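You operate a simulated robot arm through the tools that you are given. There is no shell and no other tool. Be economical: measure what you need, move in short steps, check, and stop when the job is done.

The job below is to be done with a simulated robot arm. You get a single attempt, and the scene is never put back.

JOB
Tip the sample tin back into the small green crate and close the tin.
Fine: the tin goes back. Set down upright: tin.

It is judged by the outcome, as a careful person would: the job done as asked, and still so three seconds after it is handed in. It fails if anything else is knocked over, pushed out of place, dropped, spilled or broken.

ROBOT AND FRAMES
A 6-joint arm with a fingered hand on a trunk, on a base that drives. Base frame: it is fixed to the floor where the robot stands at the start and does not move with it; the origin is under the middle of the robot, x ahead of it, y to its left, z up. Units: mm, rad, N and s.
Its first joint turns from -2.897 to 2.897 rad. Places, roughly: low crate (50x33x15 cm) [2300, 1200, 300]; small crate (30x22x12 cm) [500, -200, 800]; yard bench [600, 200, 800]. Payload 4 kg.
The tool frame sits at the grasp point between the pads (the TCP): z along the fingers, y along the line on which they close. The tips reach 20 mm beyond it. The gripper opens to 140 mm. The gripper's body begins 54 mm behind the TCP. The gripper is a hand of 3 fingers: y runs from the thumb to the fingers, the wrist lies at [0, 0, -215] in the tool frame, and closing takes about 1.5 s.
Orientation is told as [roll, pitch, yaw] about the base's x, y, z axes, in that order, counted from this pose: with the fingers straight down and closing along the base's y, the tool's x points along the base's -x, its y along +y and its z along -z.

CONTROLS
- The arm moves only by the tool drive_tool. Its argument "steps" is text: rows parted by semicolons, each of 7 numbers parted by spaces: the turn, a rotation vector about the tool's x, y, z in rad, then the shift along the tool's x, y, z in mm, then the gripper command, from -1 (fully open) to 1 (shut), values between in proportion. In form: wx wy wz tx ty tz claw; .... A call has 1 to 8 rows; each row shifts and turns the commanded pose from where the row before left it, along the tool's axes as they then stand. Rows are played at 5 a second. More than 50 mm and 0.15 rad between two rows, or a gripper value outside its range, and nothing of the call is played. A pose out of reach is approached as far as the arm can. The call stops where the force on the tool passes 40 N (or 10 N more than at its start, if that is more) or the arm is blocked; 0.2 s more then pass. The fingers move at their own pace (about 45 mm/s each) and stop on an object; they squeeze with about 31 N. The grip force told is the motor's: it shows also when the fingers shut on nothing. Time passes only in rows, and 0.2 s behind the last, so rows that do not move let the fingers close. The reply holds the time, the measured pose of the TCP, the force on the tool along the base axes, the opening and the grip force, in the units named above and with some noise, with the torque about the TCP (base axes, N m) and any sound that the robot's microphone picked up, and new pictures: "pictures" is both (left out), scene, wrist or none.
- Cameras (640 x 400 px; columns grow to the right, rows downward): "scene" is now at [66.9, 160, 1523.9]; the picture's right is [-0.29, -0.96, 0.00], its down [-0.62, 0.19, -0.76] and it looks along [0.73, -0.22, -0.65] (base axes); focal length 265 px, centre (320, 200). "wrist" rides on the gripper at [74, -43, -79] in the tool frame; the picture's right is [0.50, 0.87, 0.00], its down [-0.59, 0.34, -0.73] and it looks along [-0.64, 0.37, 0.68] (tool axes); focal length 275 px, centre (320, 200). There is no depth. A picture from a camera that has moved, and an enlarged one, comes with that camera's place and axes in the base frame and with its lens. The place of the scene camera against the robot may be out by one fixed shift of up to 25 mm in any direction.
- slide_trunk(by): slides the trunk up (or, below 0, down) by that many mm; the arm and the scene camera ride with it, the base frame stays. It gives what a move gives, with no picture.
- drive_base(legs): drives the robot by 1 to 6 legs, each [ahead, left, turn to the left] in mm, mm and rad, along the robot's own axes; the way and the turn of a leg run together, so that a leg with both is an arc; at most 1500 mm and 3.142 rad a leg. The arm and the cameras ride along, it lands a little off, and it stops where it bumps. It gives what a move gives, and a new picture of the scene camera.
- hand_shape(shape): the hand has 3 fingers and takes this shape, open, in about a second: jaw (thumb against the fingers, like two jaws); tri (thumb and two fingers); tip (a fingertip pinch); poke (one finger out to press); point (the index stretched); flat (the hand flat); cup (the hand cupped); fist (a fist). The gripper value then closes the fingers along that shape, each until it touches; the sizes above hold for jaw. It gives what a move gives, with no picture.
- head_to(pan, tilt): turns the head with the scene camera to pan (to the left, within 2.094 rad either way) and tilt (down, from -0.506 to 1.204), counted from straight ahead of the robot. It gives what a move gives, and a new picture of the scene camera.
- zoom(camera, box): a new picture of the part [left, top, right, bottom] of that camera's present view, enlarged. No time passes.
- sign_off(): hands the job in; it is judged then, once.

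Work in short steps. Places have to be worked out from the pictures, the camera data and where the tool is seen: move nearer, look again, correct. Check each grasp and each placing, and mend what went wrong. You have 120 turns and 260 pictures in all, those below and enlarged ones among them. Open the gripper and draw the arm clear of the work before you hand the job in, unless the task says otherwise; then end with one line.

The tools are called after "Call:" as name(argument=value, ...) on one line, values as JSON. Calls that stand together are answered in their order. drive_tool: Moves the arm, as the interface text tells. Its arguments: {"type":"object","properties":{"steps":{"type":"string"},"pictures":{"type":"string","enum":["both","scene","wrist","none"]}},"required":["steps"]} The other tools are called the same way: slide_trunk (by) slides the trunk up or down; hand_shape (shape) gives the hand a shape; drive_base (legs) drives the base; head_to (pan, tilt) turns the head that bears the scene camera; zoom (camera, box) takes an enlarged picture of a part of a camera's view; sign_off () hands the job in.

At the start:

```text
t: 0.0
ee_pos: [439.3, 212.6, 1288.6]
tcp_rot: [0.0, 0.001, 0.002]
force: [-0.1, 0.5, 0.3]
moment: [0.03, 0.01, -0.01]
finger_gap: 140.0
grip_force: 0.0
shape: jaw
trunk travel left (down, up): [-100.0, 490.0]
robot x, y, heading: [2.1, 0.7, 0.002]
head pan, tilt: [-0.295, 0.709]
```

scene: 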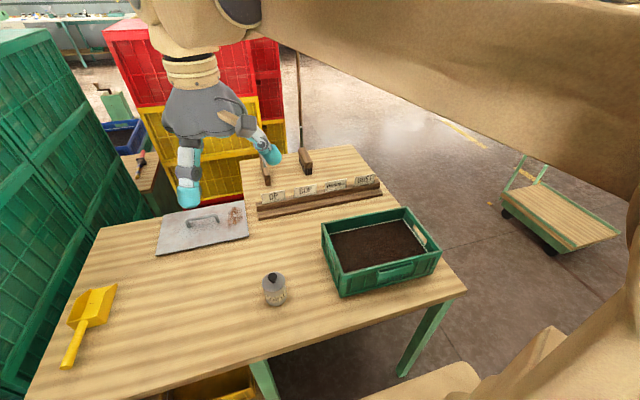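
wrist: 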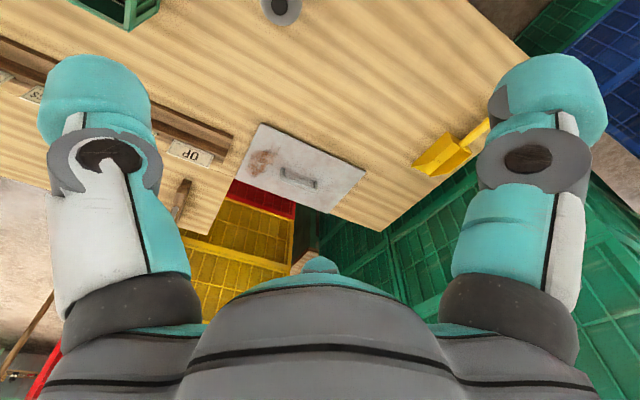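

I see a tin on the bench and the small green crate with soil to its right. I'll look closer at both to find the lid and the other objects.

Call:
zoom(camera="scene", box=[230, 250, 326, 310])

Call:
zoom(camera="scene", box=[140, 140, 460, 340])

```text
6.67 times, centred on (278, 280) of scene
camera zoom: at [66.9, 160.0, 1523.9], right [-0.29, -0.96, 0.0], down [-0.62, 0.19, -0.76], along [0.73, -0.22, -0.65], focal length 1765 px, centre (600, -333)
```

zoom: 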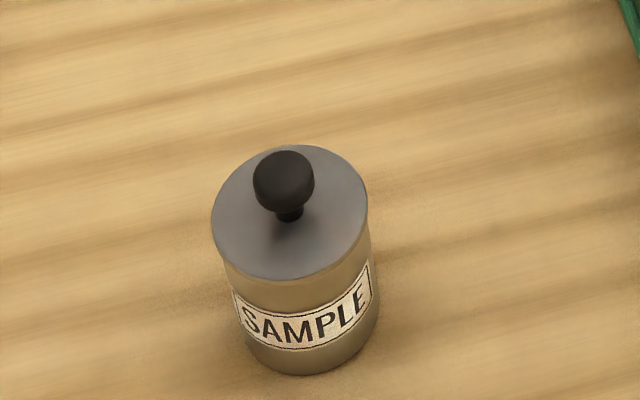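

```text
2.00 times, centred on (300, 240) of scene
camera zoom: at [66.9, 160.0, 1523.9], right [-0.29, -0.96, 0.0], down [-0.62, 0.19, -0.76], along [0.73, -0.22, -0.65], focal length 529 px, centre (360, 120)
```

zoom: 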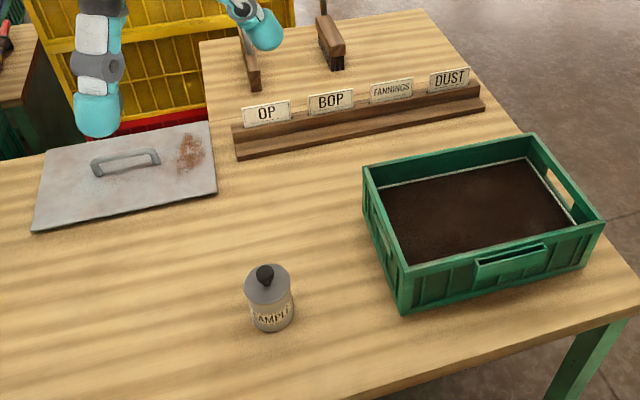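

The tin has a lid with a dark knob. I put the tin at about (495, 165), lid top near z 880 and knob up to about 910. The plan is to lift off the lid, set it down, tip the tin over the crate, put the tin back and re-lid it. First I move above the tin, staying high.

Call:
drive_tool(steps="0 0 0 -14 -12 40 -1; 0 0 0 -14 -12 40 -1; 0 0 0 -14 -12 40 -1; 0 0 0 -14 -12 40 -1; 0 0 0 0 0 40 -1; 0 0 0 0 0 40 -1; 0 0 0 0 0 0 -1")

```text
t: 1.6
ee_pos: [495.3, 164.8, 1048.2]
tcp_rot: [0.001, 0.0, -0.001]
force: [-0.1, 0.1, -0.6]
moment: [0.03, 0.0, -0.03]
finger_gap: 140.1
grip_force: 0.0
shape: jaw
trunk travel left (down, up): [-100.0, 490.0]
robot x, y, heading: [0.8, 0.6, -0.0]
head pan, tilt: [-0.295, 0.709]
camera scene: at [66.9, 160.0, 1523.9], right [-0.29, -0.96, 0.0], down [-0.62, 0.19, -0.76], along [0.73, -0.22, -0.65], focal length 265 px, centre (320, 200)
camera wrist: at [420.5, 121.5, 1128.1], right [-0.5, 0.87, 0.0], down [0.59, 0.34, 0.73], along [0.64, 0.37, -0.68], focal length 275 px, centre (320, 200)
```

scene: 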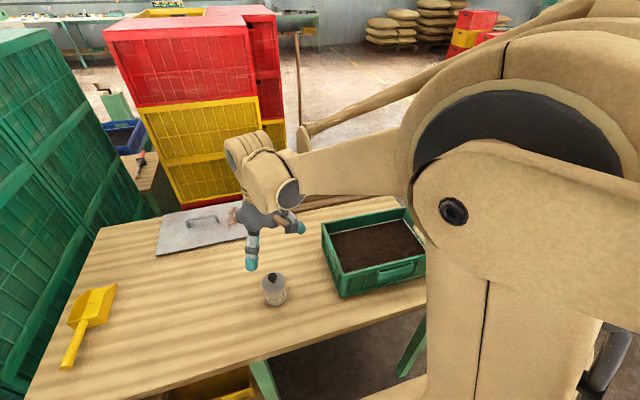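
wrist: 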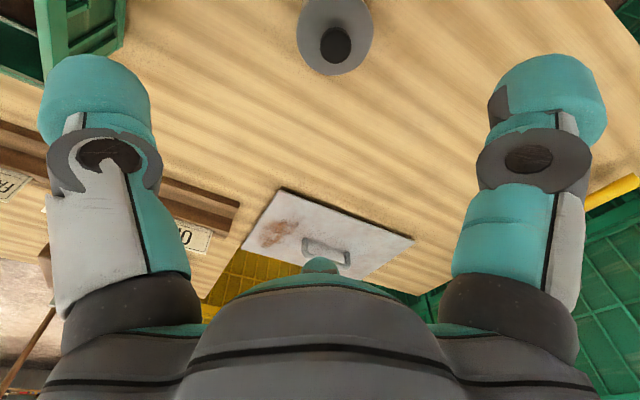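

The wrist camera puts the tin nearer to (477, 167). I'll enlarge that view to pin down the lid and knob.

Call:
zoom(camera="wrist", box=[256, 0, 416, 100])

```text
4.00 times, centred on (336, 50) of wrist
camera zoom: at [420.5, 121.5, 1128.1], right [-0.5, 0.87, 0.0], down [0.59, 0.34, 0.73], along [0.64, 0.37, -0.68], focal length 1101 px, centre (256, 800)
```

zoom: 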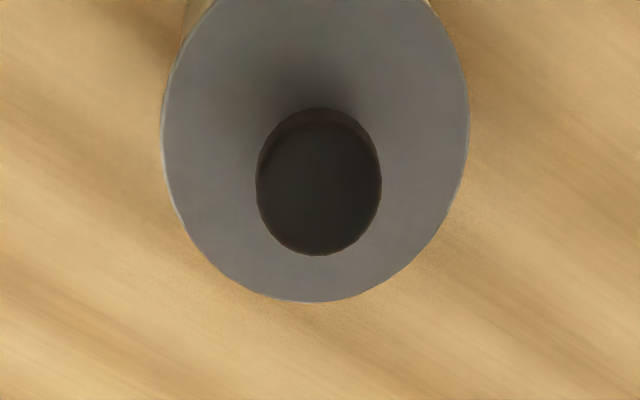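

I now have the tin axis at about (474, 166). I'll centre over it and go down to TCP z 965, keeping the tips above the knob, then look again.

Call:
drive_tool(steps="0 0 0 21 1 30 -1; 0 0 0 0 0 30 -1; 0 0 0 0 0 23 -1; 0 0 0 0 0 0 -1")

```text
t: 2.6
ee_pos: [473.4, 165.3, 965.5]
tcp_rot: [-0.001, -0.001, 0.001]
force: [-0.9, -0.8, -0.3]
moment: [0.0, -0.03, 0.01]
finger_gap: 139.8
grip_force: 0.0
shape: jaw
trunk travel left (down, up): [-100.0, 490.0]
robot x, y, heading: [1.5, -1.3, 0.003]
head pan, tilt: [-0.295, 0.709]
camera scene: at [66.9, 160.0, 1523.9], right [-0.29, -0.96, 0.0], down [-0.62, 0.19, -0.76], along [0.73, -0.22, -0.65], focal length 265 px, centre (320, 200)
camera wrist: at [398.6, 121.5, 1045.6], right [-0.5, 0.87, 0.0], down [0.59, 0.34, 0.73], along [0.64, 0.37, -0.68], focal length 275 px, centre (320, 200)
```

scene: 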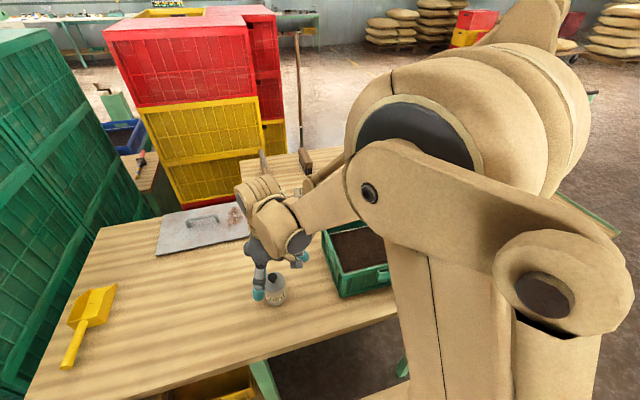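
wrist: 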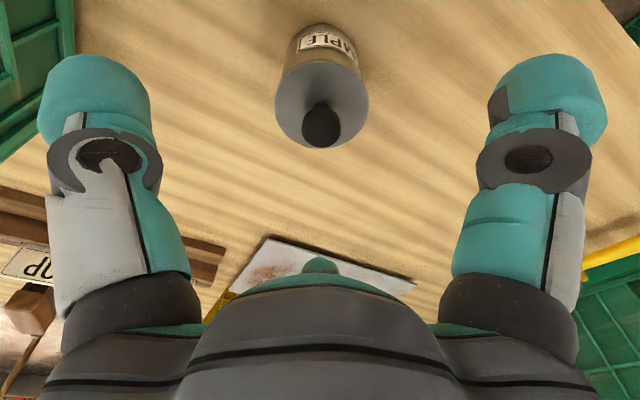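

This second view agrees: axis (474, 166), lid top about 881, knob centre about 908. I go down to z 909 and close gently on the knob.

Call:
drive_tool(steps="0 0 0 0 0.5 20 -1; 0 0 0 0 0 20 -1; 0 0 0 0 0 16 -1; 0 0 0 0 0 0 0; 0 0 0 0 0 0 0; 0 0 0 0 0 0 0; 0 0 0 0 0 0 0")

```text
t: 4.2
ee_pos: [472.2, 166.7, 909.5]
tcp_rot: [-0.001, 0.0, -0.001]
force: [0.6, 0.3, 1.0]
moment: [0.0, -0.02, 0.0]
finger_gap: 70.5
grip_force: 0.1
shape: jaw
trunk travel left (down, up): [-100.0, 490.0]
robot x, y, heading: [-1.8, 0.0, 0.007]
head pan, tilt: [-0.295, 0.709]
camera scene: at [67.0, 160.0, 1523.9], right [-0.29, -0.96, 0.0], down [-0.62, 0.19, -0.76], along [0.73, -0.22, -0.65], focal length 265 px, centre (320, 200)
camera wrist: at [399.1, 122.0, 989.8], right [-0.5, 0.87, 0.0], down [0.59, 0.34, 0.73], along [0.64, 0.37, -0.68], focal length 275 px, centre (320, 200)
```

scene: 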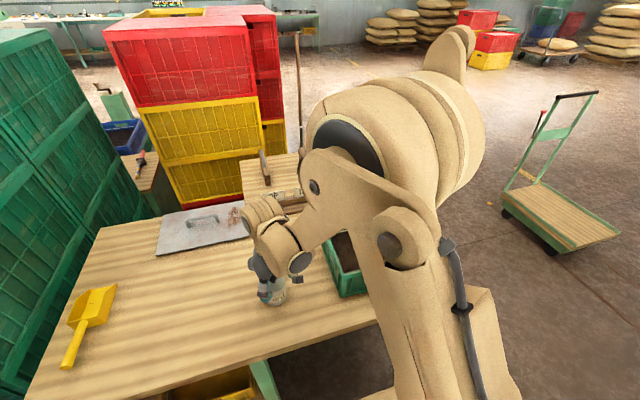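
wrist: 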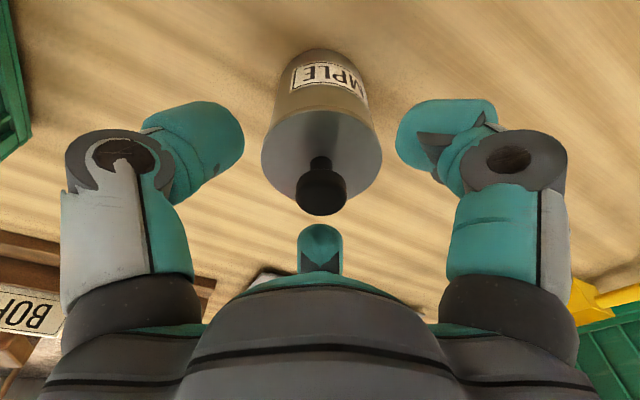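

The knob appears exactly at the TCP with three digits around it. I close onto it.

Call:
drive_tool(steps="0 0 0 0 0 0 0.5; 0 0 0 0 0 0 0.8; 0 0 0 0 0 0 1; 0 0 0 0 0 0 1; 0 0 0 0 0 0 1; 0 0 0 0 0 0 1", pictures="wrist")

```text
t: 5.6
ee_pos: [473.5, 164.6, 910.3]
tcp_rot: [-0.001, 0.001, 0.0]
force: [1.6, 1.5, 1.2]
moment: [0.05, -0.07, -0.04]
finger_gap: 18.1
grip_force: 30.9
shape: jaw
trunk travel left (down, up): [-100.0, 490.0]
robot x, y, heading: [-5.8, -0.5, 0.002]
head pan, tilt: [-0.295, 0.709]
heard: snap
camera wrist: at [399.1, 122.1, 989.8], right [-0.5, 0.87, 0.0], down [0.59, 0.34, 0.73], along [0.64, 0.37, -0.68], focal length 275 px, centre (320, 200)
```

wrist: 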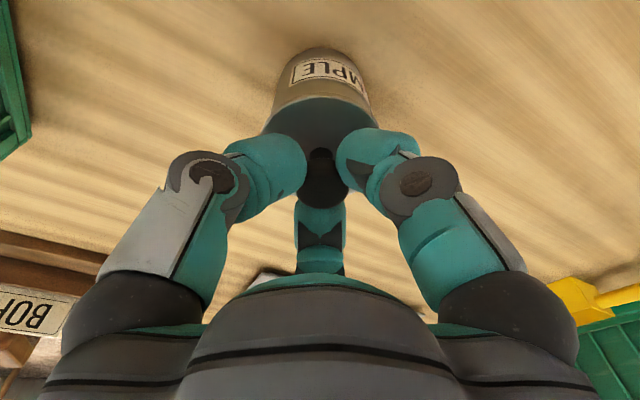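

The knob is held at an 18 mm gap, and a snap was heard. I lift slowly and watch whether the lid parts from the tin.

Call:
drive_tool(steps="0 0 0 0 0 -5 1; 0 0 0 0 0 -5 1; 0 0 0 0 0 -5 1; 0 0 0 0 0 0 1", pictures="wrist")

```text
t: 6.6
ee_pos: [473.2, 166.6, 926.9]
tcp_rot: [0.0, 0.0, 0.0]
force: [-0.5, -0.5, 0.0]
moment: [0.04, -0.01, 0.02]
finger_gap: 18.0
grip_force: 31.5
shape: jaw
trunk travel left (down, up): [-100.0, 490.0]
robot x, y, heading: [1.2, 0.4, -0.002]
head pan, tilt: [-0.295, 0.709]
camera wrist: at [399.0, 121.7, 1004.6], right [-0.5, 0.87, 0.0], down [0.59, 0.34, 0.73], along [0.64, 0.37, -0.68], focal length 275 px, centre (320, 200)
```

wrist: 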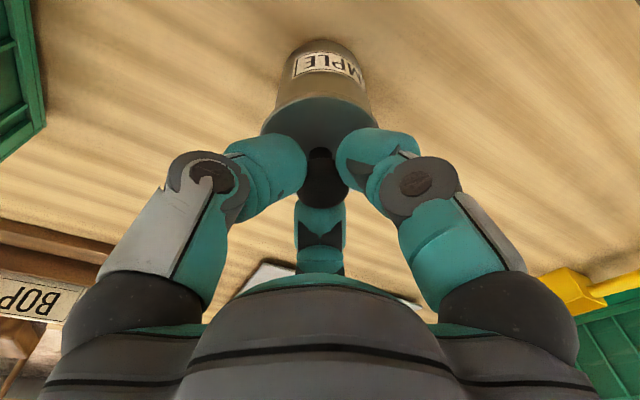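

Call:
zoom(camera="wrist", box=[240, 20, 400, 120])

Call:
zoom(camera="scene", box=[230, 250, 326, 310])

```text
4.00 times, centred on (320, 70) of wrist
camera zoom: at [399.0, 121.7, 1004.6], right [-0.5, 0.87, 0.0], down [0.59, 0.34, 0.73], along [0.64, 0.37, -0.68], focal length 1101 px, centre (320, 720)
```

zoom: 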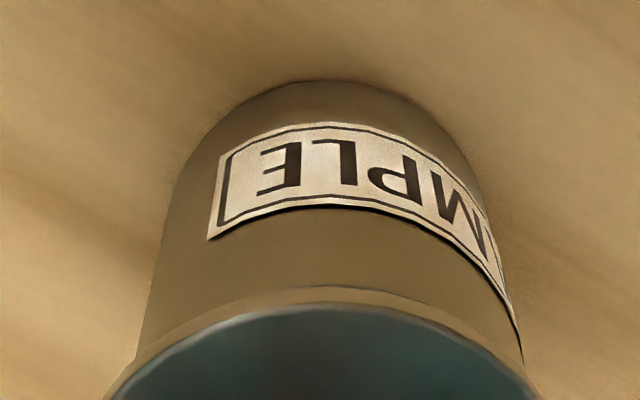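

```text
6.67 times, centred on (278, 280) of scene
camera zoom: at [67.0, 160.0, 1523.8], right [-0.29, -0.96, 0.0], down [-0.62, 0.19, -0.76], along [0.73, -0.22, -0.65], focal length 1765 px, centre (600, -333)
```

zoom: 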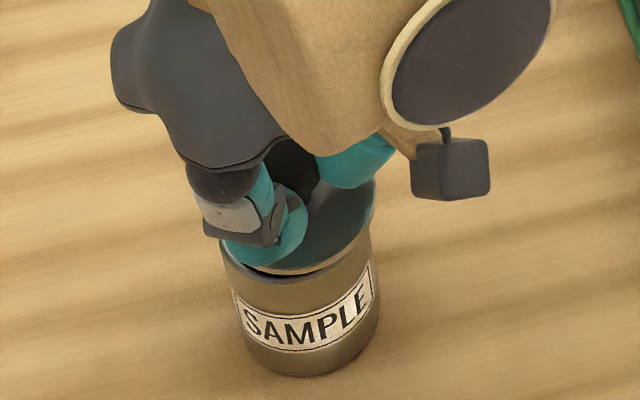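

The lid is separating and the tin stays put. I raise the lid well clear.

Call:
drive_tool(steps="0 0 0 0 0 -10 1; 0 0 0 0 0 -20 1; 0 0 0 0 0 -25 1; 0 0 0 0 0 0 1")

Call:
zoom(camera="scene", box=[230, 220, 342, 310])

```text
t: 7.6
ee_pos: [474.1, 165.8, 978.5]
tcp_rot: [-0.001, -0.001, -0.001]
force: [-0.1, -0.6, 0.6]
moment: [0.0, -0.01, 0.0]
finger_gap: 18.0
grip_force: 31.2
shape: jaw
trunk travel left (down, up): [-100.0, 490.0]
robot x, y, heading: [0.6, 2.1, 0.002]
head pan, tilt: [-0.295, 0.709]
camera scene: at [67.1, 160.0, 1523.8], right [-0.29, -0.96, 0.0], down [-0.62, 0.19, -0.76], along [0.73, -0.22, -0.65], focal length 265 px, centre (320, 200)
camera wrist: at [399.3, 122.2, 1059.4], right [-0.5, 0.87, 0.0], down [0.59, 0.34, 0.73], along [0.64, 0.37, -0.68], focal length 275 px, centre (320, 200)
```

scene: 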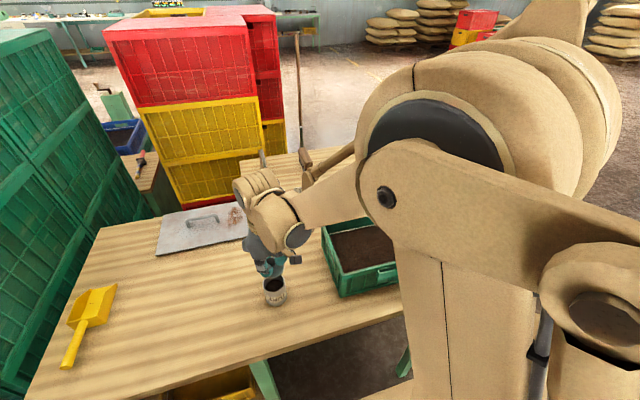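
wrist: 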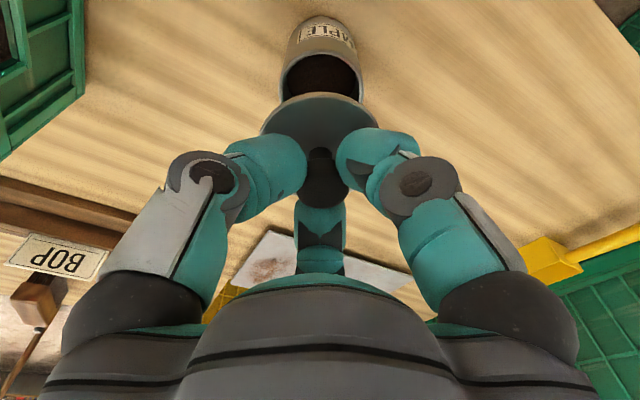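

```text
4.44 times, centred on (286, 265) of scene
camera zoom: at [67.1, 160.0, 1523.8], right [-0.29, -0.96, 0.0], down [-0.62, 0.19, -0.76], along [0.73, -0.22, -0.65], focal length 1176 px, centre (471, -89)
```

zoom: 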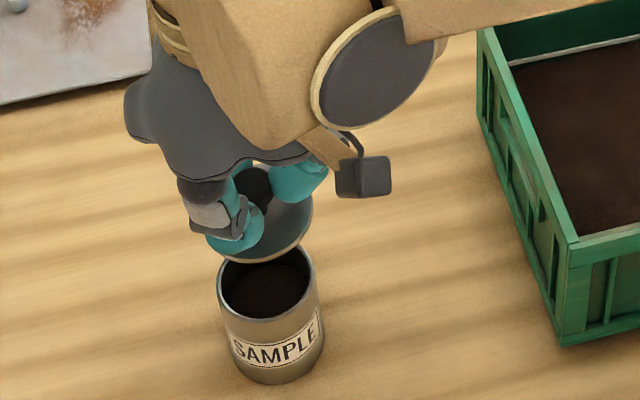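

The lid is off and the open tin is full of dark contents. I carry the lid to clear bench at about y = 325 and lower it to z≈850.

Call:
drive_tool(steps="0 0 0 0 40 0 1; 0 0 0 0 40 0 1; 0 0 0 0 40 0 1; 0 0 0 0 40 30 1; 0 0 0 0 0 40 1; 0 0 0 0 0 40 1; 0 0 0 0 0 17 1; 0 0 0 0 0 0 1")

```text
t: 9.4
ee_pos: [475.0, 326.2, 853.9]
tcp_rot: [-0.001, 0.002, 0.001]
force: [-0.6, 0.0, -1.0]
moment: [0.0, -0.02, 0.01]
finger_gap: 17.9
grip_force: 30.6
shape: jaw
trunk travel left (down, up): [-100.0, 490.0]
robot x, y, heading: [0.1, 1.5, 0.001]
head pan, tilt: [-0.295, 0.709]
camera scene: at [67.0, 160.1, 1523.9], right [-0.29, -0.96, 0.0], down [-0.62, 0.19, -0.76], along [0.73, -0.22, -0.65], focal length 265 px, centre (320, 200)
camera wrist: at [399.6, 282.3, 932.7], right [-0.5, 0.87, 0.0], down [0.59, 0.34, 0.73], along [0.64, 0.37, -0.68], focal length 275 px, centre (320, 200)
```

scene: 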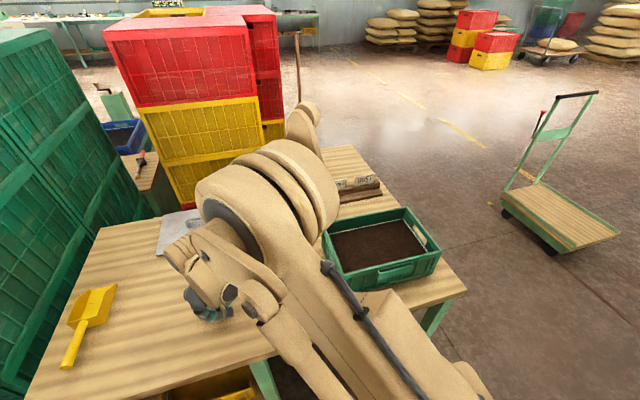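
wrist: 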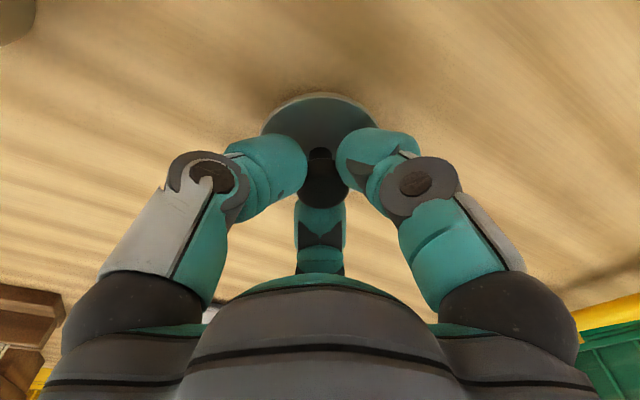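

The lid is close to the bench and a bit of the tin is still visible upper left. I lower in small steps and watch the force.

Call:
drive_tool(steps="0 0 0 0 0 4 1; 0 0 0 0 0 4 1; 0 0 0 0 0 3 1; 0 0 0 0 0 0 1", pictures="wrist")

```text
t: 10.4
ee_pos: [473.9, 325.7, 842.8]
tcp_rot: [0.0, 0.001, 0.0]
force: [-0.6, -0.3, 0.5]
moment: [0.01, 0.03, 0.0]
finger_gap: 18.2
grip_force: 31.1
shape: jaw
trunk travel left (down, up): [-100.0, 490.0]
robot x, y, heading: [-1.7, -2.8, 0.001]
head pan, tilt: [-0.295, 0.709]
camera wrist: at [399.3, 282.6, 921.7], right [-0.5, 0.87, 0.0], down [0.59, 0.34, 0.73], along [0.64, 0.37, -0.68], focal length 275 px, centre (320, 200)
```

wrist: 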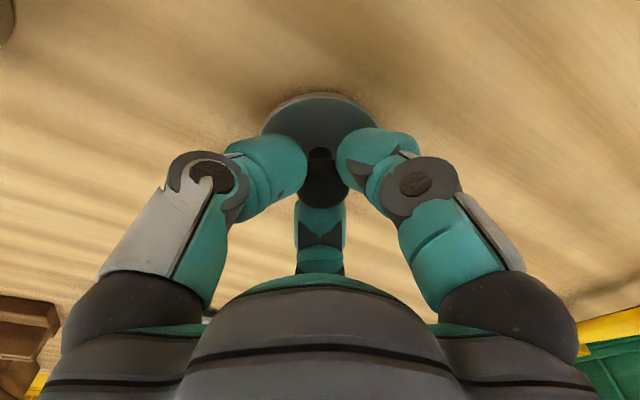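

No contact yet (force ~0.5 N), so I continue in 2 mm steps.

Call:
drive_tool(steps="0 0 0 0 0 2 1; 0 0 0 0 0 2 1; 0 0 0 0 0 2 1; 0 0 0 0 0 0 1", pictures="none")

```text
t: 11.4
ee_pos: [473.9, 325.4, 837.4]
tcp_rot: [0.002, -0.004, -0.003]
force: [3.8, 1.5, 30.9]
moment: [0.17, 0.1, -0.06]
finger_gap: 18.4
grip_force: 31.2
shape: jaw
trunk travel left (down, up): [-100.0, 490.0]
robot x, y, heading: [0.3, 0.4, 0.006]
head pan, tilt: [-0.295, 0.709]
stopped in row 4: the force on the tool passed its limit (the readings are from after the stop); the commanded pose is now the measured one
```

The lid touches the bench at TCP z≈838. I ease up slightly and open the fingers.

Call:
drive_tool(steps="0 0 0 0 0 -1 1; 0 0 0 0 0 0 0.6; 0 0 0 0 0 0 0.2; 0 0 0 0 0 0 -0.2; 0 0 0 0 0 0 -0.6; 0 0 0 0 0 0 -0.6; 0 0 0 0 0 0 -0.6", pictures="wrist")

```text
t: 13.0
ee_pos: [474.2, 325.2, 838.6]
tcp_rot: [-0.001, -0.002, 0.001]
force: [0.0, -0.6, -0.1]
moment: [0.02, -0.01, 0.02]
finger_gap: 111.3
grip_force: 0.1
shape: jaw
trunk travel left (down, up): [-100.0, 490.0]
robot x, y, heading: [1.5, -2.7, -0.0]
head pan, tilt: [-0.295, 0.709]
camera wrist: at [399.4, 282.1, 917.1], right [-0.5, 0.87, 0.0], down [0.59, 0.34, 0.74], along [0.64, 0.37, -0.68], focal length 275 px, centre (320, 200)
```

wrist: 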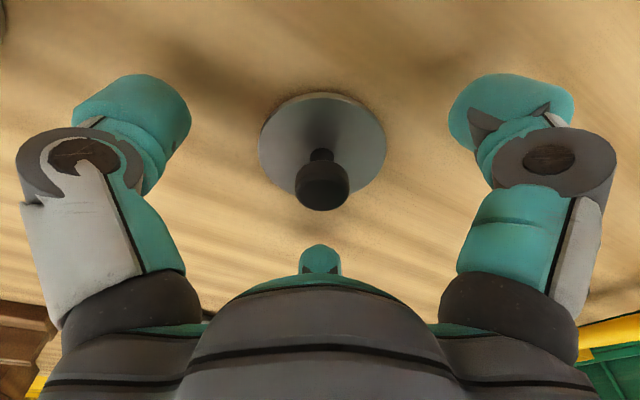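

The lid lies flat at (474, 325). I rise clear, then try another hand shape to see how the digits sit, since a side grip on the tin needs opposed fingers.

Call:
drive_tool(steps="0 0 0 0 0 -40 -1; 0 0 0 0 0 -50 -1; 0 0 0 0 0 -50 -1; 0 0 0 0 0 -50 -1; 0 0 0 0 0 -40 -1; 0 0 0 0 0 -40 -1; 0 0 0 0 0 0 -1", pictures="scene")

Call:
hand_shape(shape="tri")

Call:
zoom(camera="wrist", box=[0, 0, 640, 400])

Call:
hand_shape(shape="cup")

Call:
zoom(camera="wrist", box=[0, 0, 640, 400])

Call:
hand_shape(shape="tip")

Call:
zoom(camera="wrist", box=[0, 0, 640, 400])

```text
t: 14.6
ee_pos: [474.6, 324.8, 1108.7]
tcp_rot: [0.001, -0.001, 0.0]
force: [0.4, 0.3, 0.6]
moment: [-0.03, 0.05, -0.03]
finger_gap: 139.9
grip_force: 0.0
shape: jaw
trunk travel left (down, up): [-100.0, 490.0]
robot x, y, heading: [1.4, 2.8, 0.001]
head pan, tilt: [-0.295, 0.709]
camera scene: at [67.2, 160.2, 1523.8], right [-0.29, -0.96, 0.0], down [-0.62, 0.19, -0.76], along [0.73, -0.22, -0.65], focal length 265 px, centre (320, 200)
```

scene: 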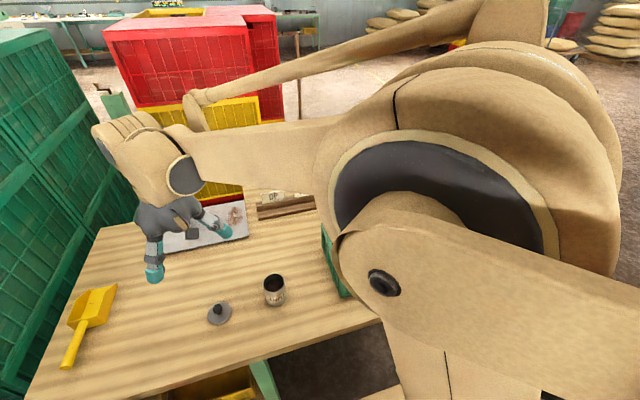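

```text
t: 15.5
ee_pos: [474.6, 323.5, 1108.2]
tcp_rot: [0.0, -0.002, 0.0]
force: [0.9, -0.9, -0.5]
moment: [-0.01, 0.02, 0.0]
finger_gap: 139.8
grip_force: 0.0
shape: tri
trunk travel left (down, up): [-100.0, 490.0]
robot x, y, heading: [1.5, 0.9, 0.002]
head pan, tilt: [-0.295, 0.709]
```

```text
1.00 times, centred on (320, 200) of wrist
camera zoom: at [399.6, 281.9, 1187.7], right [-0.5, 0.87, 0.0], down [0.59, 0.34, 0.74], along [0.64, 0.37, -0.68], focal length 275 px, centre (320, 200)
```

zoom: 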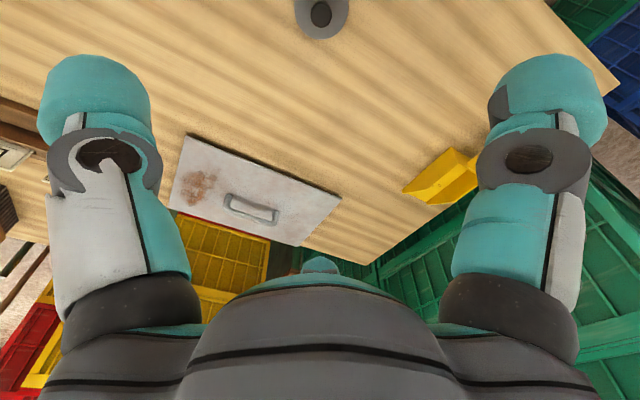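

```text
t: 16.4
ee_pos: [474.7, 324.9, 1109.2]
tcp_rot: [-0.001, -0.001, 0.001]
force: [-0.5, 0.5, -0.5]
moment: [0.0, 0.0, 0.01]
finger_gap: 59.9
grip_force: 0.1
shape: cup
trunk travel left (down, up): [-100.0, 490.0]
robot x, y, heading: [2.4, 0.4, 0.004]
head pan, tilt: [-0.295, 0.709]
```

```text
1.00 times, centred on (320, 200) of wrist
camera zoom: at [399.6, 281.9, 1187.7], right [-0.5, 0.87, 0.0], down [0.59, 0.34, 0.74], along [0.64, 0.37, -0.68], focal length 275 px, centre (320, 200)
```

zoom: 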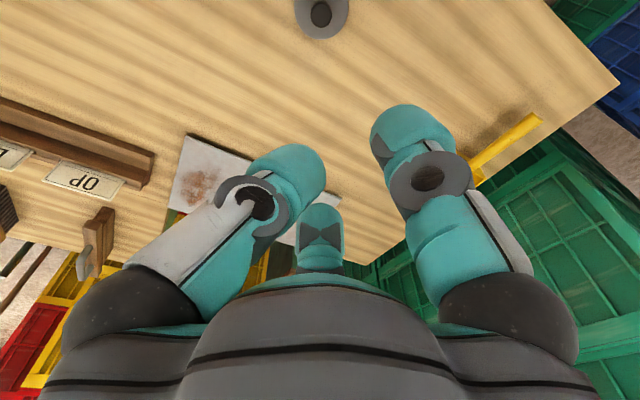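

```text
t: 17.3
ee_pos: [473.7, 324.8, 1107.7]
tcp_rot: [0.0, 0.0, 0.0]
force: [0.1, 0.9, 0.0]
moment: [0.02, 0.0, 0.04]
finger_gap: 140.0
grip_force: 0.0
shape: tip
trunk travel left (down, up): [-100.0, 490.0]
robot x, y, heading: [-3.5, 4.1, -0.002]
head pan, tilt: [-0.295, 0.709]
```

```text
1.00 times, centred on (320, 200) of wrist
camera zoom: at [399.6, 281.9, 1187.7], right [-0.5, 0.87, 0.0], down [0.59, 0.34, 0.74], along [0.64, 0.37, -0.68], focal length 275 px, centre (320, 200)
```

zoom: 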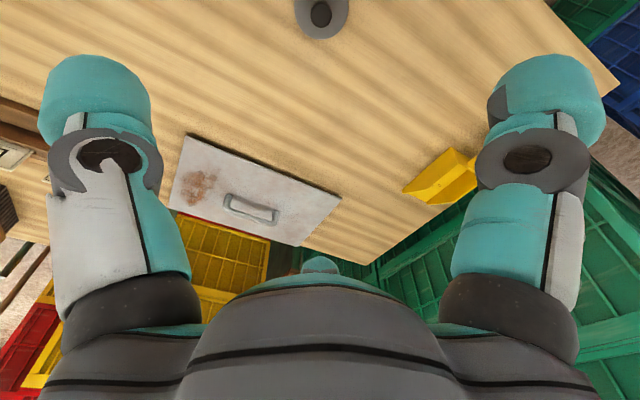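

All shapes keep the digits at 120°, so a top-down grip around the tin is the sound one, and I'd pour through a gap between two digits. Before holding the tin, I do a dry run of the pour pose over the crate, whose centre I estimate at (512, -168).

Call:
hand_shape(shape="jaw")

Call:
drive_tool(steps="0 0 0 -5 -49 -4 -1; 0 0 0 -5 -49 -4 -1; 0 0 0 -5 -49 -4 -1; 0 0 0 -5 -49 -4 -1; 0 0 0 -5 -49 -4 -1; 0 0 0 -5 -49 -4 -1; 0 0 0 -5 -49 -4 -1; 0 0 0 -5 -49 -4 -1", pictures="none")

Call:
drive_tool(steps="0 0 0 0 -49 0 -1; 0 0 0 0 -49 0 -1; 0 0 -0.145 0 0 0 -1; 0 0 -0.145 0 0 0 -1; 0 0 -0.145 0 0 0 -1; 0 0 -0.145 0 0 0 -1; 0 0 -0.145 0 0 0 -1; 0 0 -0.145 0 0 0 -1", pictures="none")

Call:
drive_tool(steps="0 0 -0.145 0 0 0 -1; 0 0 -0.145 0 0 0 -1; 0 0 -0.145 0 0 0 -1; 0 0 -0.145 0 0 0 -1; 0 0 -0.1208 0 0 0 -1; 0 0 0 0 0 0 -1")

```text
t: 18.2
ee_pos: [474.2, 325.6, 1108.5]
tcp_rot: [-0.002, -0.001, -0.001]
force: [1.3, 1.0, 0.2]
moment: [-0.04, 0.03, 0.03]
finger_gap: 140.0
grip_force: 0.1
shape: jaw
trunk travel left (down, up): [-100.0, 490.0]
robot x, y, heading: [1.8, -2.4, -0.003]
head pan, tilt: [-0.295, 0.709]
```

```text
t: 20.0
ee_pos: [512.7, -67.8, 1139.1]
tcp_rot: [0.002, -0.001, -0.001]
force: [-0.4, -0.9, -0.4]
moment: [0.01, 0.04, -0.04]
finger_gap: 140.1
grip_force: 0.1
shape: jaw
trunk travel left (down, up): [-100.0, 490.0]
robot x, y, heading: [0.9, 0.9, -0.0]
head pan, tilt: [-0.295, 0.709]
```

```text
t: 21.8
ee_pos: [513.1, -165.2, 1138.9]
tcp_rot: [0.001, -0.003, 0.873]
force: [0.9, -0.7, 0.6]
moment: [0.01, 0.01, 0.01]
finger_gap: 139.9
grip_force: 0.0
shape: jaw
trunk travel left (down, up): [-100.0, 490.0]
robot x, y, heading: [2.1, -1.3, 0.003]
head pan, tilt: [-0.295, 0.709]
```

```text
t: 23.2
ee_pos: [532.7, -89.9, 1140.0]
tcp_rot: [-0.001, 0.019, 1.27]
force: [-0.1, 0.1, -0.5]
moment: [0.0, 0.0, 0.01]
finger_gap: 139.8
grip_force: 0.0
shape: jaw
out of reach, approached as far as the arm can: row 3, 4, 5
trunk travel left (down, up): [-100.0, 490.0]
robot x, y, heading: [-0.4, -3.6, 0.001]
head pan, tilt: [-0.295, 0.709]
camera scene: at [67.2, 160.3, 1523.8], right [-0.29, -0.96, 0.0], down [-0.62, 0.19, -0.76], along [0.73, -0.22, -0.65], focal length 265 px, centre (320, 200)
camera wrist: at [550.5, -172.9, 1220.6], right [-0.98, -0.22, 0.01], down [-0.15, 0.68, 0.72], along [-0.16, 0.7, -0.69], focal length 275 px, centre (320, 200)
```

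scene: 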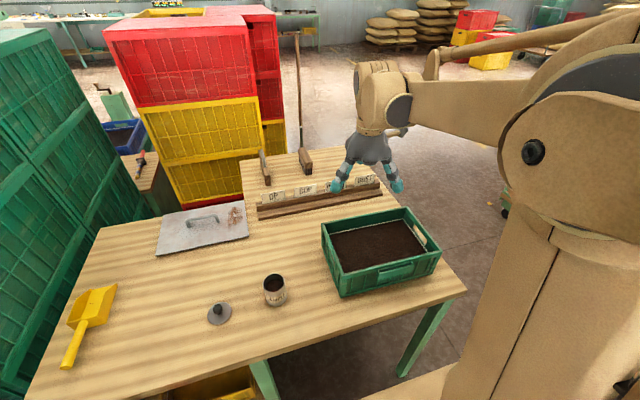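
wrist: 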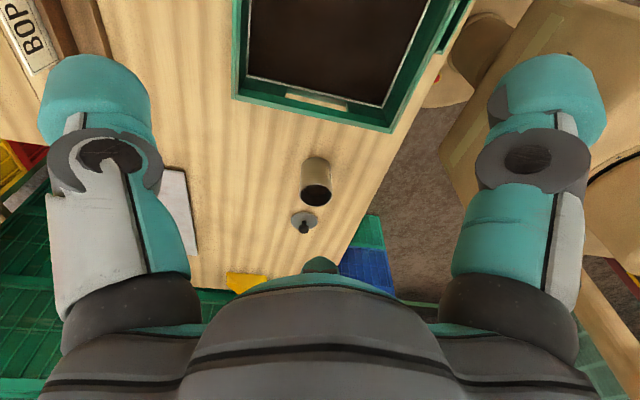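

Yaw +90° is out of reach. With the forearm coming from the right, tilting the hand from the right side (pointing +y) at yaw −60° should suit better, since that puts a digit gap at the bottom. I turn back the other way.

Call:
drive_tool(steps="0 0 0.145 0 0 0 -1; 0 0 0.145 0 0 0 -1; 0 0 0.145 0 0 0 -1; 0 0 0.145 0 0 0 -1; 0 0 0.145 0 0 0 -1; 0 0 0.145 0 0 0 -1; 0 0 0.145 0 0 0 -1; 0 0 0.145 0 0 0 -1", pictures="none")

Call:
drive_tool(steps="0 0 0.145 0 0 0 -1; 0 0 0.145 0 0 0 -1; 0 0 0.145 0 0 0 -1; 0 0 0.145 0 0 0 -1; 0 0 0.145 0 0 0 -1; 0 0 0.145 0 0 0 -1; 0 0 0 0 0 0 -1", pictures="none")

```text
t: 25.0
ee_pos: [531.2, -89.8, 1140.2]
tcp_rot: [-0.02, 0.005, 0.108]
force: [-0.8, 0.7, -0.4]
moment: [0.0, 0.04, -0.02]
finger_gap: 140.1
grip_force: 0.0
shape: jaw
trunk travel left (down, up): [-100.0, 490.0]
robot x, y, heading: [2.4, 3.0, 0.002]
head pan, tilt: [-0.295, 0.709]
```

```text
t: 26.6
ee_pos: [531.7, -90.1, 1139.5]
tcp_rot: [-0.016, -0.009, -0.764]
force: [-0.4, -0.4, -0.6]
moment: [0.0, -0.05, -0.05]
finger_gap: 139.8
grip_force: 0.0
shape: jaw
trunk travel left (down, up): [-100.0, 490.0]
robot x, y, heading: [2.3, 1.4, 0.0]
head pan, tilt: [-0.295, 0.709]
```

Call:
drive_tool(steps="0 0 0.1415 0 0 0 -1; 0 0 0.1415 0 0 0 -1; -0.0725 0.1256 0 0 0 0 -1; -0.0725 0.1256 0 0 0 0 -1; -0.0725 0.1256 0 0 0 0 -1; -0.0725 0.1256 0 0 0 0 -1; -0.0725 0.1256 0 0 0 0 -1; 0 0 0 0 0 0 -1", pictures="scene")

```text
t: 28.4
ee_pos: [532.4, -89.9, 1140.1]
tcp_rot: [0.399, 0.602, -0.919]
force: [0.4, 0.0, 0.0]
moment: [0.0, 0.01, 0.0]
finger_gap: 139.9
grip_force: 0.1
shape: jaw
trunk travel left (down, up): [-100.0, 490.0]
robot x, y, heading: [-1.4, -0.4, 0.001]
head pan, tilt: [-0.295, 0.709]
camera scene: at [67.1, 159.9, 1523.9], right [-0.29, -0.96, 0.0], down [-0.62, 0.19, -0.76], along [0.73, -0.22, -0.65], focal length 265 px, centre (320, 200)
```

scene: 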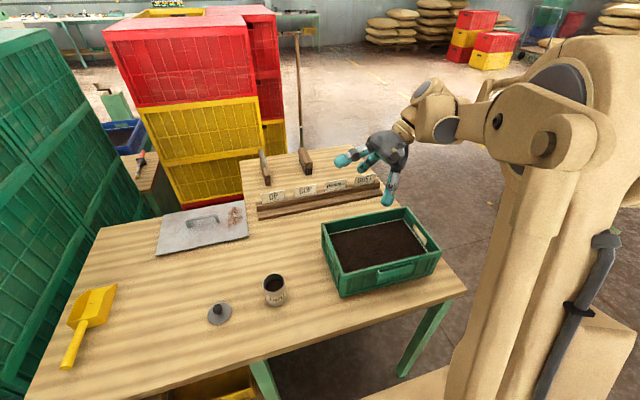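

The tilt to the left works. I continue to about 110–125° to confirm the full pour pose is reachable.

Call:
drive_tool(steps="-0.0725 0.1256 0 0 0 0 -1; -0.0725 0.1256 0 0 0 0 -1; -0.0725 0.1256 0 0 0 0 -1; -0.0725 0.1256 0 0 0 0 -1; -0.0725 0.1256 0 0 0 0 -1; -0.0725 0.1256 0 0 0 0 -1; -0.0725 0.1256 0 0 0 0 -1; -0.0725 0.1256 0 0 0 0 -1", pictures="scene")

Call:
drive_tool(steps="-0.0725 0.1256 0 0 0 0 -1; -0.0725 0.1256 0 0 0 0 -1; -0.0725 0.1256 0 0 0 0 -1; 0 0 0 0 0 0 -1")

```text
t: 30.2
ee_pos: [561.3, -35.4, 1139.8]
tcp_rot: [2.124, 0.979, 0.476]
force: [0.4, 0.3, 0.6]
moment: [0.0, 0.02, 0.02]
finger_gap: 140.2
grip_force: 0.0
shape: jaw
out of reach, approached as far as the arm can: row 3, 4, 5, 6
trunk travel left (down, up): [-100.0, 490.0]
robot x, y, heading: [-0.3, 1.2, 0.004]
head pan, tilt: [-0.295, 0.709]
camera scene: at [67.6, 159.8, 1523.9], right [-0.29, -0.96, 0.0], down [-0.62, 0.19, -0.76], along [0.73, -0.22, -0.65], focal length 265 px, centre (320, 200)
```

scene: 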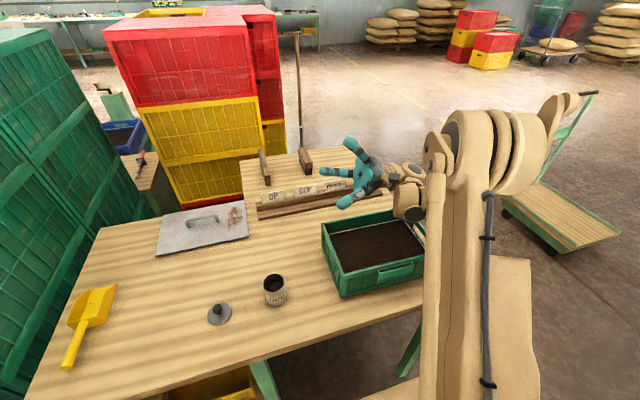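

```text
t: 31.2
ee_pos: [560.5, -35.7, 1138.9]
tcp_rot: [2.639, 0.702, 0.864]
force: [-0.4, -0.3, -0.1]
moment: [0.0, 0.0, 0.0]
finger_gap: 140.0
grip_force: 0.1
shape: jaw
trunk travel left (down, up): [-100.0, 490.0]
robot x, y, heading: [-0.9, -0.3, 0.003]
head pan, tilt: [-0.295, 0.709]
camera scene: at [67.3, 159.9, 1523.9], right [-0.29, -0.96, 0.0], down [-0.62, 0.19, -0.76], along [0.73, -0.22, -0.65], focal length 265 px, centre (320, 200)
camera wrist: at [485.7, -124.4, 1119.0], right [0.5, -0.58, 0.64], down [0.59, -0.32, -0.75], along [0.63, 0.75, 0.18], focal length 275 px, centre (320, 200)
```

scene: 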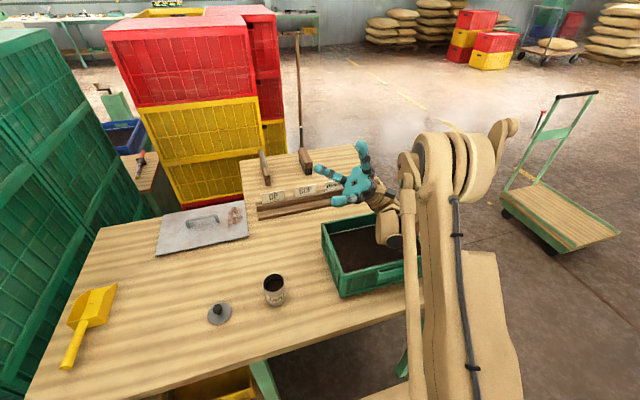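
wrist: 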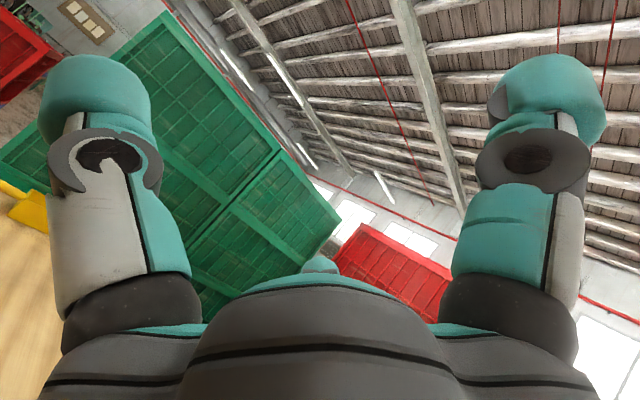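

132° tilt is reachable, but the TCP drifted to (561, -36) on the way. I test whether this tilted pose can shift to y≈-150 over the crate.

Call:
drive_tool(steps="0 0 0 17.4 10 -22.3 -1; 0 0 0 17.4 10 -22.3 -1; 0 0 0 17.4 10 -22.3 -1; 0 0 0 17.4 10 -22.3 -1; 0 0 0 0 0 0 -1", pictures="scene")

```text
t: 31.5
ee_pos: [561.6, -47.5, 1138.1]
tcp_rot: [2.632, 0.706, 0.855]
force: [5.1, 10.2, -3.1]
moment: [0.64, -0.41, -0.44]
finger_gap: 140.3
grip_force: 0.1
shape: jaw
trunk travel left (down, up): [-100.0, 490.0]
robot x, y, heading: [2.7, 2.1, 0.001]
head pan, tilt: [-0.295, 0.709]
stopped in row 1: the force on the tool passed its limit (the readings are from after the stop); the commanded pose is now the measured one
camera scene: at [67.3, 159.7, 1523.9], right [-0.29, -0.96, 0.0], down [-0.62, 0.19, -0.76], along [0.73, -0.22, -0.65], focal length 265 px, centre (320, 200)
```

scene: 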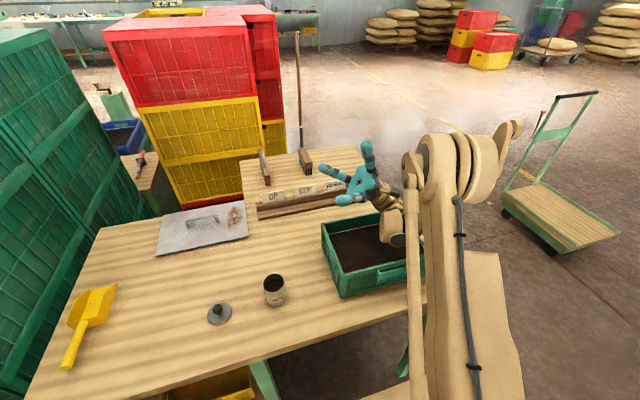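

Contact, so I check whether the wrist is touching the crate or the arm itself.

Call:
zoom(camera="scene", box=[300, 120, 540, 300])

```text
2.22 times, centred on (420, 210) of scene
camera zoom: at [67.3, 159.7, 1523.9], right [-0.29, -0.96, 0.0], down [-0.62, 0.19, -0.76], along [0.73, -0.22, -0.65], focal length 588 px, centre (98, 178)
```

zoom: 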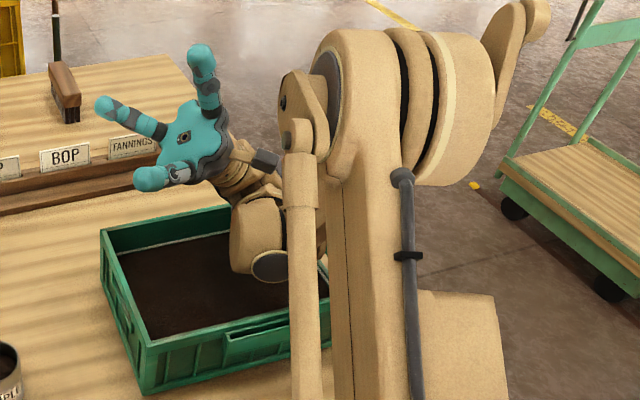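

The crate is clear; the wrist camera box met the arm's own elbow because the arm is folded too tightly. I back off and untilt. More room from driving the base back should cure it.

Call:
drive_tool(steps="0 0 0 -17.4 -10 22.3 -1; 0.0725 -0.1256 0 0 0 0 -1; 0.0725 -0.1256 0 0 0 0 -1; 0.0725 -0.1256 0 0 0 0 -1; 0.0725 -0.1256 0 0 0 0 -1; 0.0725 -0.1256 0 0 0 0 -1; 0.0725 -0.1256 0 0 0 0 -1; 0.0725 -0.1256 0 0 0 0 -1", pictures="none")

Call:
drive_tool(steps="0.0725 -0.1256 0 0 0 0 -1; 0.0725 -0.1256 0 0 0 0 -1; 0.0725 -0.1256 0 0 0 0 -1; 0.0725 -0.1256 0 0 0 0 -1; 0.0725 -0.1256 0 0 0 0 -1; 0.0725 -0.1256 0 0 0 0 -1; 0.0725 -0.1256 0 0 0 0 -1; 0.0725 -0.1256 0 0 0 0 -1", pictures="none")

Call:
drive_tool(steps="0.0725 -0.1256 0 0 0 0 -1; 0 0 0 0 0 0 -1", pictures="scene")

```text
t: 33.3
ee_pos: [560.0, -18.6, 1138.2]
tcp_rot: [1.027, 0.981, -0.467]
force: [-0.2, -0.6, -0.1]
moment: [-0.01, -0.01, -0.02]
finger_gap: 139.9
grip_force: 0.0
shape: jaw
trunk travel left (down, up): [-100.0, 490.0]
robot x, y, heading: [-2.8, 1.9, -0.002]
head pan, tilt: [-0.295, 0.709]
```

```text
t: 35.1
ee_pos: [560.9, -18.7, 1138.5]
tcp_rot: [0.059, 0.105, -1.046]
force: [0.0, 0.0, 0.1]
moment: [0.01, 0.0, 0.0]
finger_gap: 140.1
grip_force: 0.1
shape: jaw
trunk travel left (down, up): [-100.0, 490.0]
robot x, y, heading: [1.2, -2.8, -0.003]
head pan, tilt: [-0.295, 0.709]
```

```text
t: 35.7
ee_pos: [561.4, -18.6, 1138.8]
tcp_rot: [-0.017, -0.022, -1.05]
force: [0.1, 0.1, 0.6]
moment: [-0.02, 0.0, -0.01]
finger_gap: 140.2
grip_force: 0.1
shape: jaw
trunk travel left (down, up): [-100.0, 490.0]
robot x, y, heading: [2.4, -1.1, -0.005]
head pan, tilt: [-0.295, 0.709]
camera scene: at [67.2, 159.9, 1523.9], right [-0.29, -0.96, 0.0], down [-0.62, 0.19, -0.76], along [0.73, -0.22, -0.65], focal length 265 px, centre (320, 200)
```

scene: 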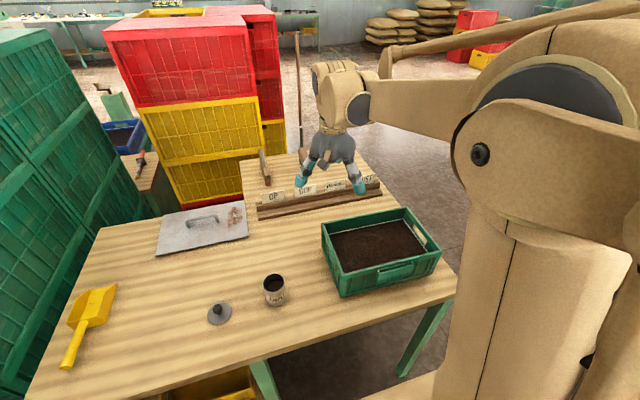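

The arm is untilted and clear above everything. I drive back 200 mm to give the folded arm room, then repeat the dry run.

Call:
drive_base(legs=[[-200, 0, 0]])

```text
t: 37.3
ee_pos: [358.6, -18.5, 1138.1]
tcp_rot: [-0.012, -0.02, -1.05]
force: [-0.1, -0.3, 0.2]
moment: [0.01, 0.02, 0.01]
finger_gap: 140.1
grip_force: 0.1
shape: jaw
trunk travel left (down, up): [-100.0, 490.0]
robot x, y, heading: [-201.6, 1.2, 0.001]
head pan, tilt: [-0.295, 0.709]
camera scene: at [-135.4, 160.0, 1523.9], right [-0.29, -0.96, 0.0], down [-0.62, 0.19, -0.76], along [0.73, -0.22, -0.65], focal length 265 px, centre (320, 200)
```

scene: 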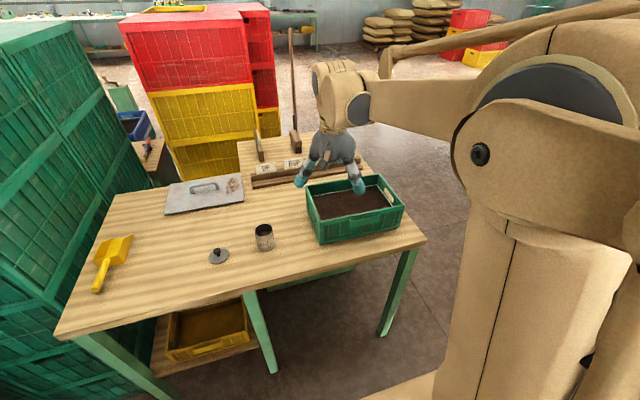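

Call:
drive_tool(steps="0 0 0 -36.3 14.4 0 -1; 0 0 0 -36.3 14.4 0 -1; 0 0 0 -36.3 14.4 0 -1; 0 0 0 -36.3 14.4 0 -1; 0 0 0 -36.3 14.4 0 -1; 0 0 0 0 0 0 -1", pictures="none")

Call:
drive_tool(steps="-0.0725 0.1256 0 0 0 0 -1; -0.0725 0.1256 0 0 0 0 -1; -0.0725 0.1256 0 0 0 0 -1; -0.0725 0.1256 0 0 0 0 -1; -0.0725 0.1256 0 0 0 0 -1; -0.0725 0.1256 0 0 0 0 -1; -0.0725 0.1256 0 0 0 0 -1; -0.0725 0.1256 0 0 0 0 -1", pictures="scene")

```text
t: 38.7
ee_pos: [512.0, -139.8, 1141.8]
tcp_rot: [-0.013, -0.02, -1.051]
force: [0.5, -0.4, -0.1]
moment: [-0.01, 0.0, 0.01]
finger_gap: 139.8
grip_force: 0.1
shape: jaw
trunk travel left (down, up): [-100.0, 490.0]
robot x, y, heading: [-201.6, 2.5, 0.001]
head pan, tilt: [-0.295, 0.709]
```

```text
t: 40.5
ee_pos: [512.9, -140.1, 1140.1]
tcp_rot: [0.823, 0.908, -0.633]
force: [0.4, 0.2, 0.0]
moment: [0.04, 0.0, 0.0]
finger_gap: 139.9
grip_force: 0.0
shape: jaw
trunk travel left (down, up): [-100.0, 490.0]
robot x, y, heading: [-197.5, 0.9, 0.0]
head pan, tilt: [-0.295, 0.709]
camera scene: at [-133.9, 159.7, 1523.9], right [-0.29, -0.96, 0.0], down [-0.62, 0.19, -0.76], along [0.73, -0.22, -0.65], focal length 265 px, centre (320, 200)
```

scene: 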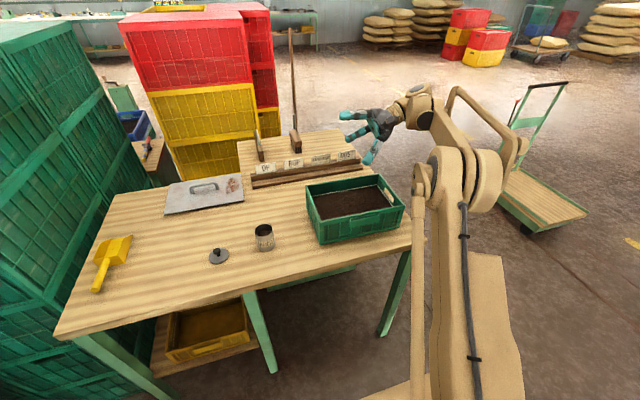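

Good, there's ample room now. I continue the tilt to about 135°.

Call:
drive_tool(steps="-0.0725 0.1256 0 0 0 0 -1; -0.0725 0.1256 0 0 0 0 -1; -0.0725 0.1256 0 0 0 0 -1; -0.0725 0.1256 0 0 0 0 -1; -0.0725 0.1256 0 0 0 0 -1; -0.0725 0.1256 0 0 0 0 -1; -0.0725 0.1256 0 0 0 0 -1; -0.0725 0.1256 0 0 0 0 -1", pictures="scene")

```text
t: 42.3
ee_pos: [523.0, -120.7, 1141.4]
tcp_rot: [2.635, 0.705, 0.856]
force: [0.6, -0.2, 0.4]
moment: [-0.01, 0.01, -0.01]
finger_gap: 140.0
grip_force: 0.1
shape: jaw
out of reach, approached as far as the arm can: row 2, 3
trunk travel left (down, up): [-100.0, 490.0]
robot x, y, heading: [-200.0, 0.0, 0.001]
head pan, tilt: [-0.295, 0.709]
camera scene: at [-134.0, 159.9, 1523.9], right [-0.29, -0.96, 0.0], down [-0.62, 0.19, -0.76], along [0.73, -0.22, -0.65], focal length 265 px, centre (320, 200)
```

scene: 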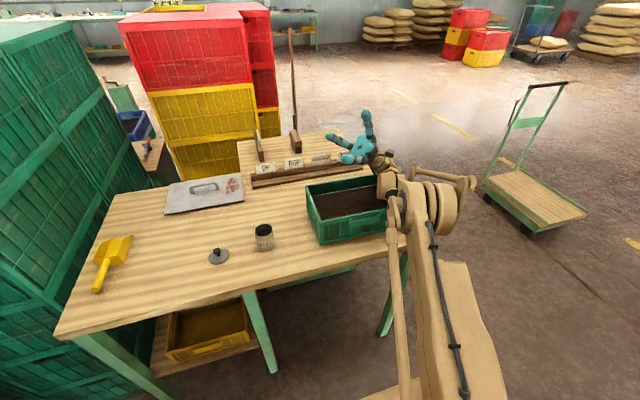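

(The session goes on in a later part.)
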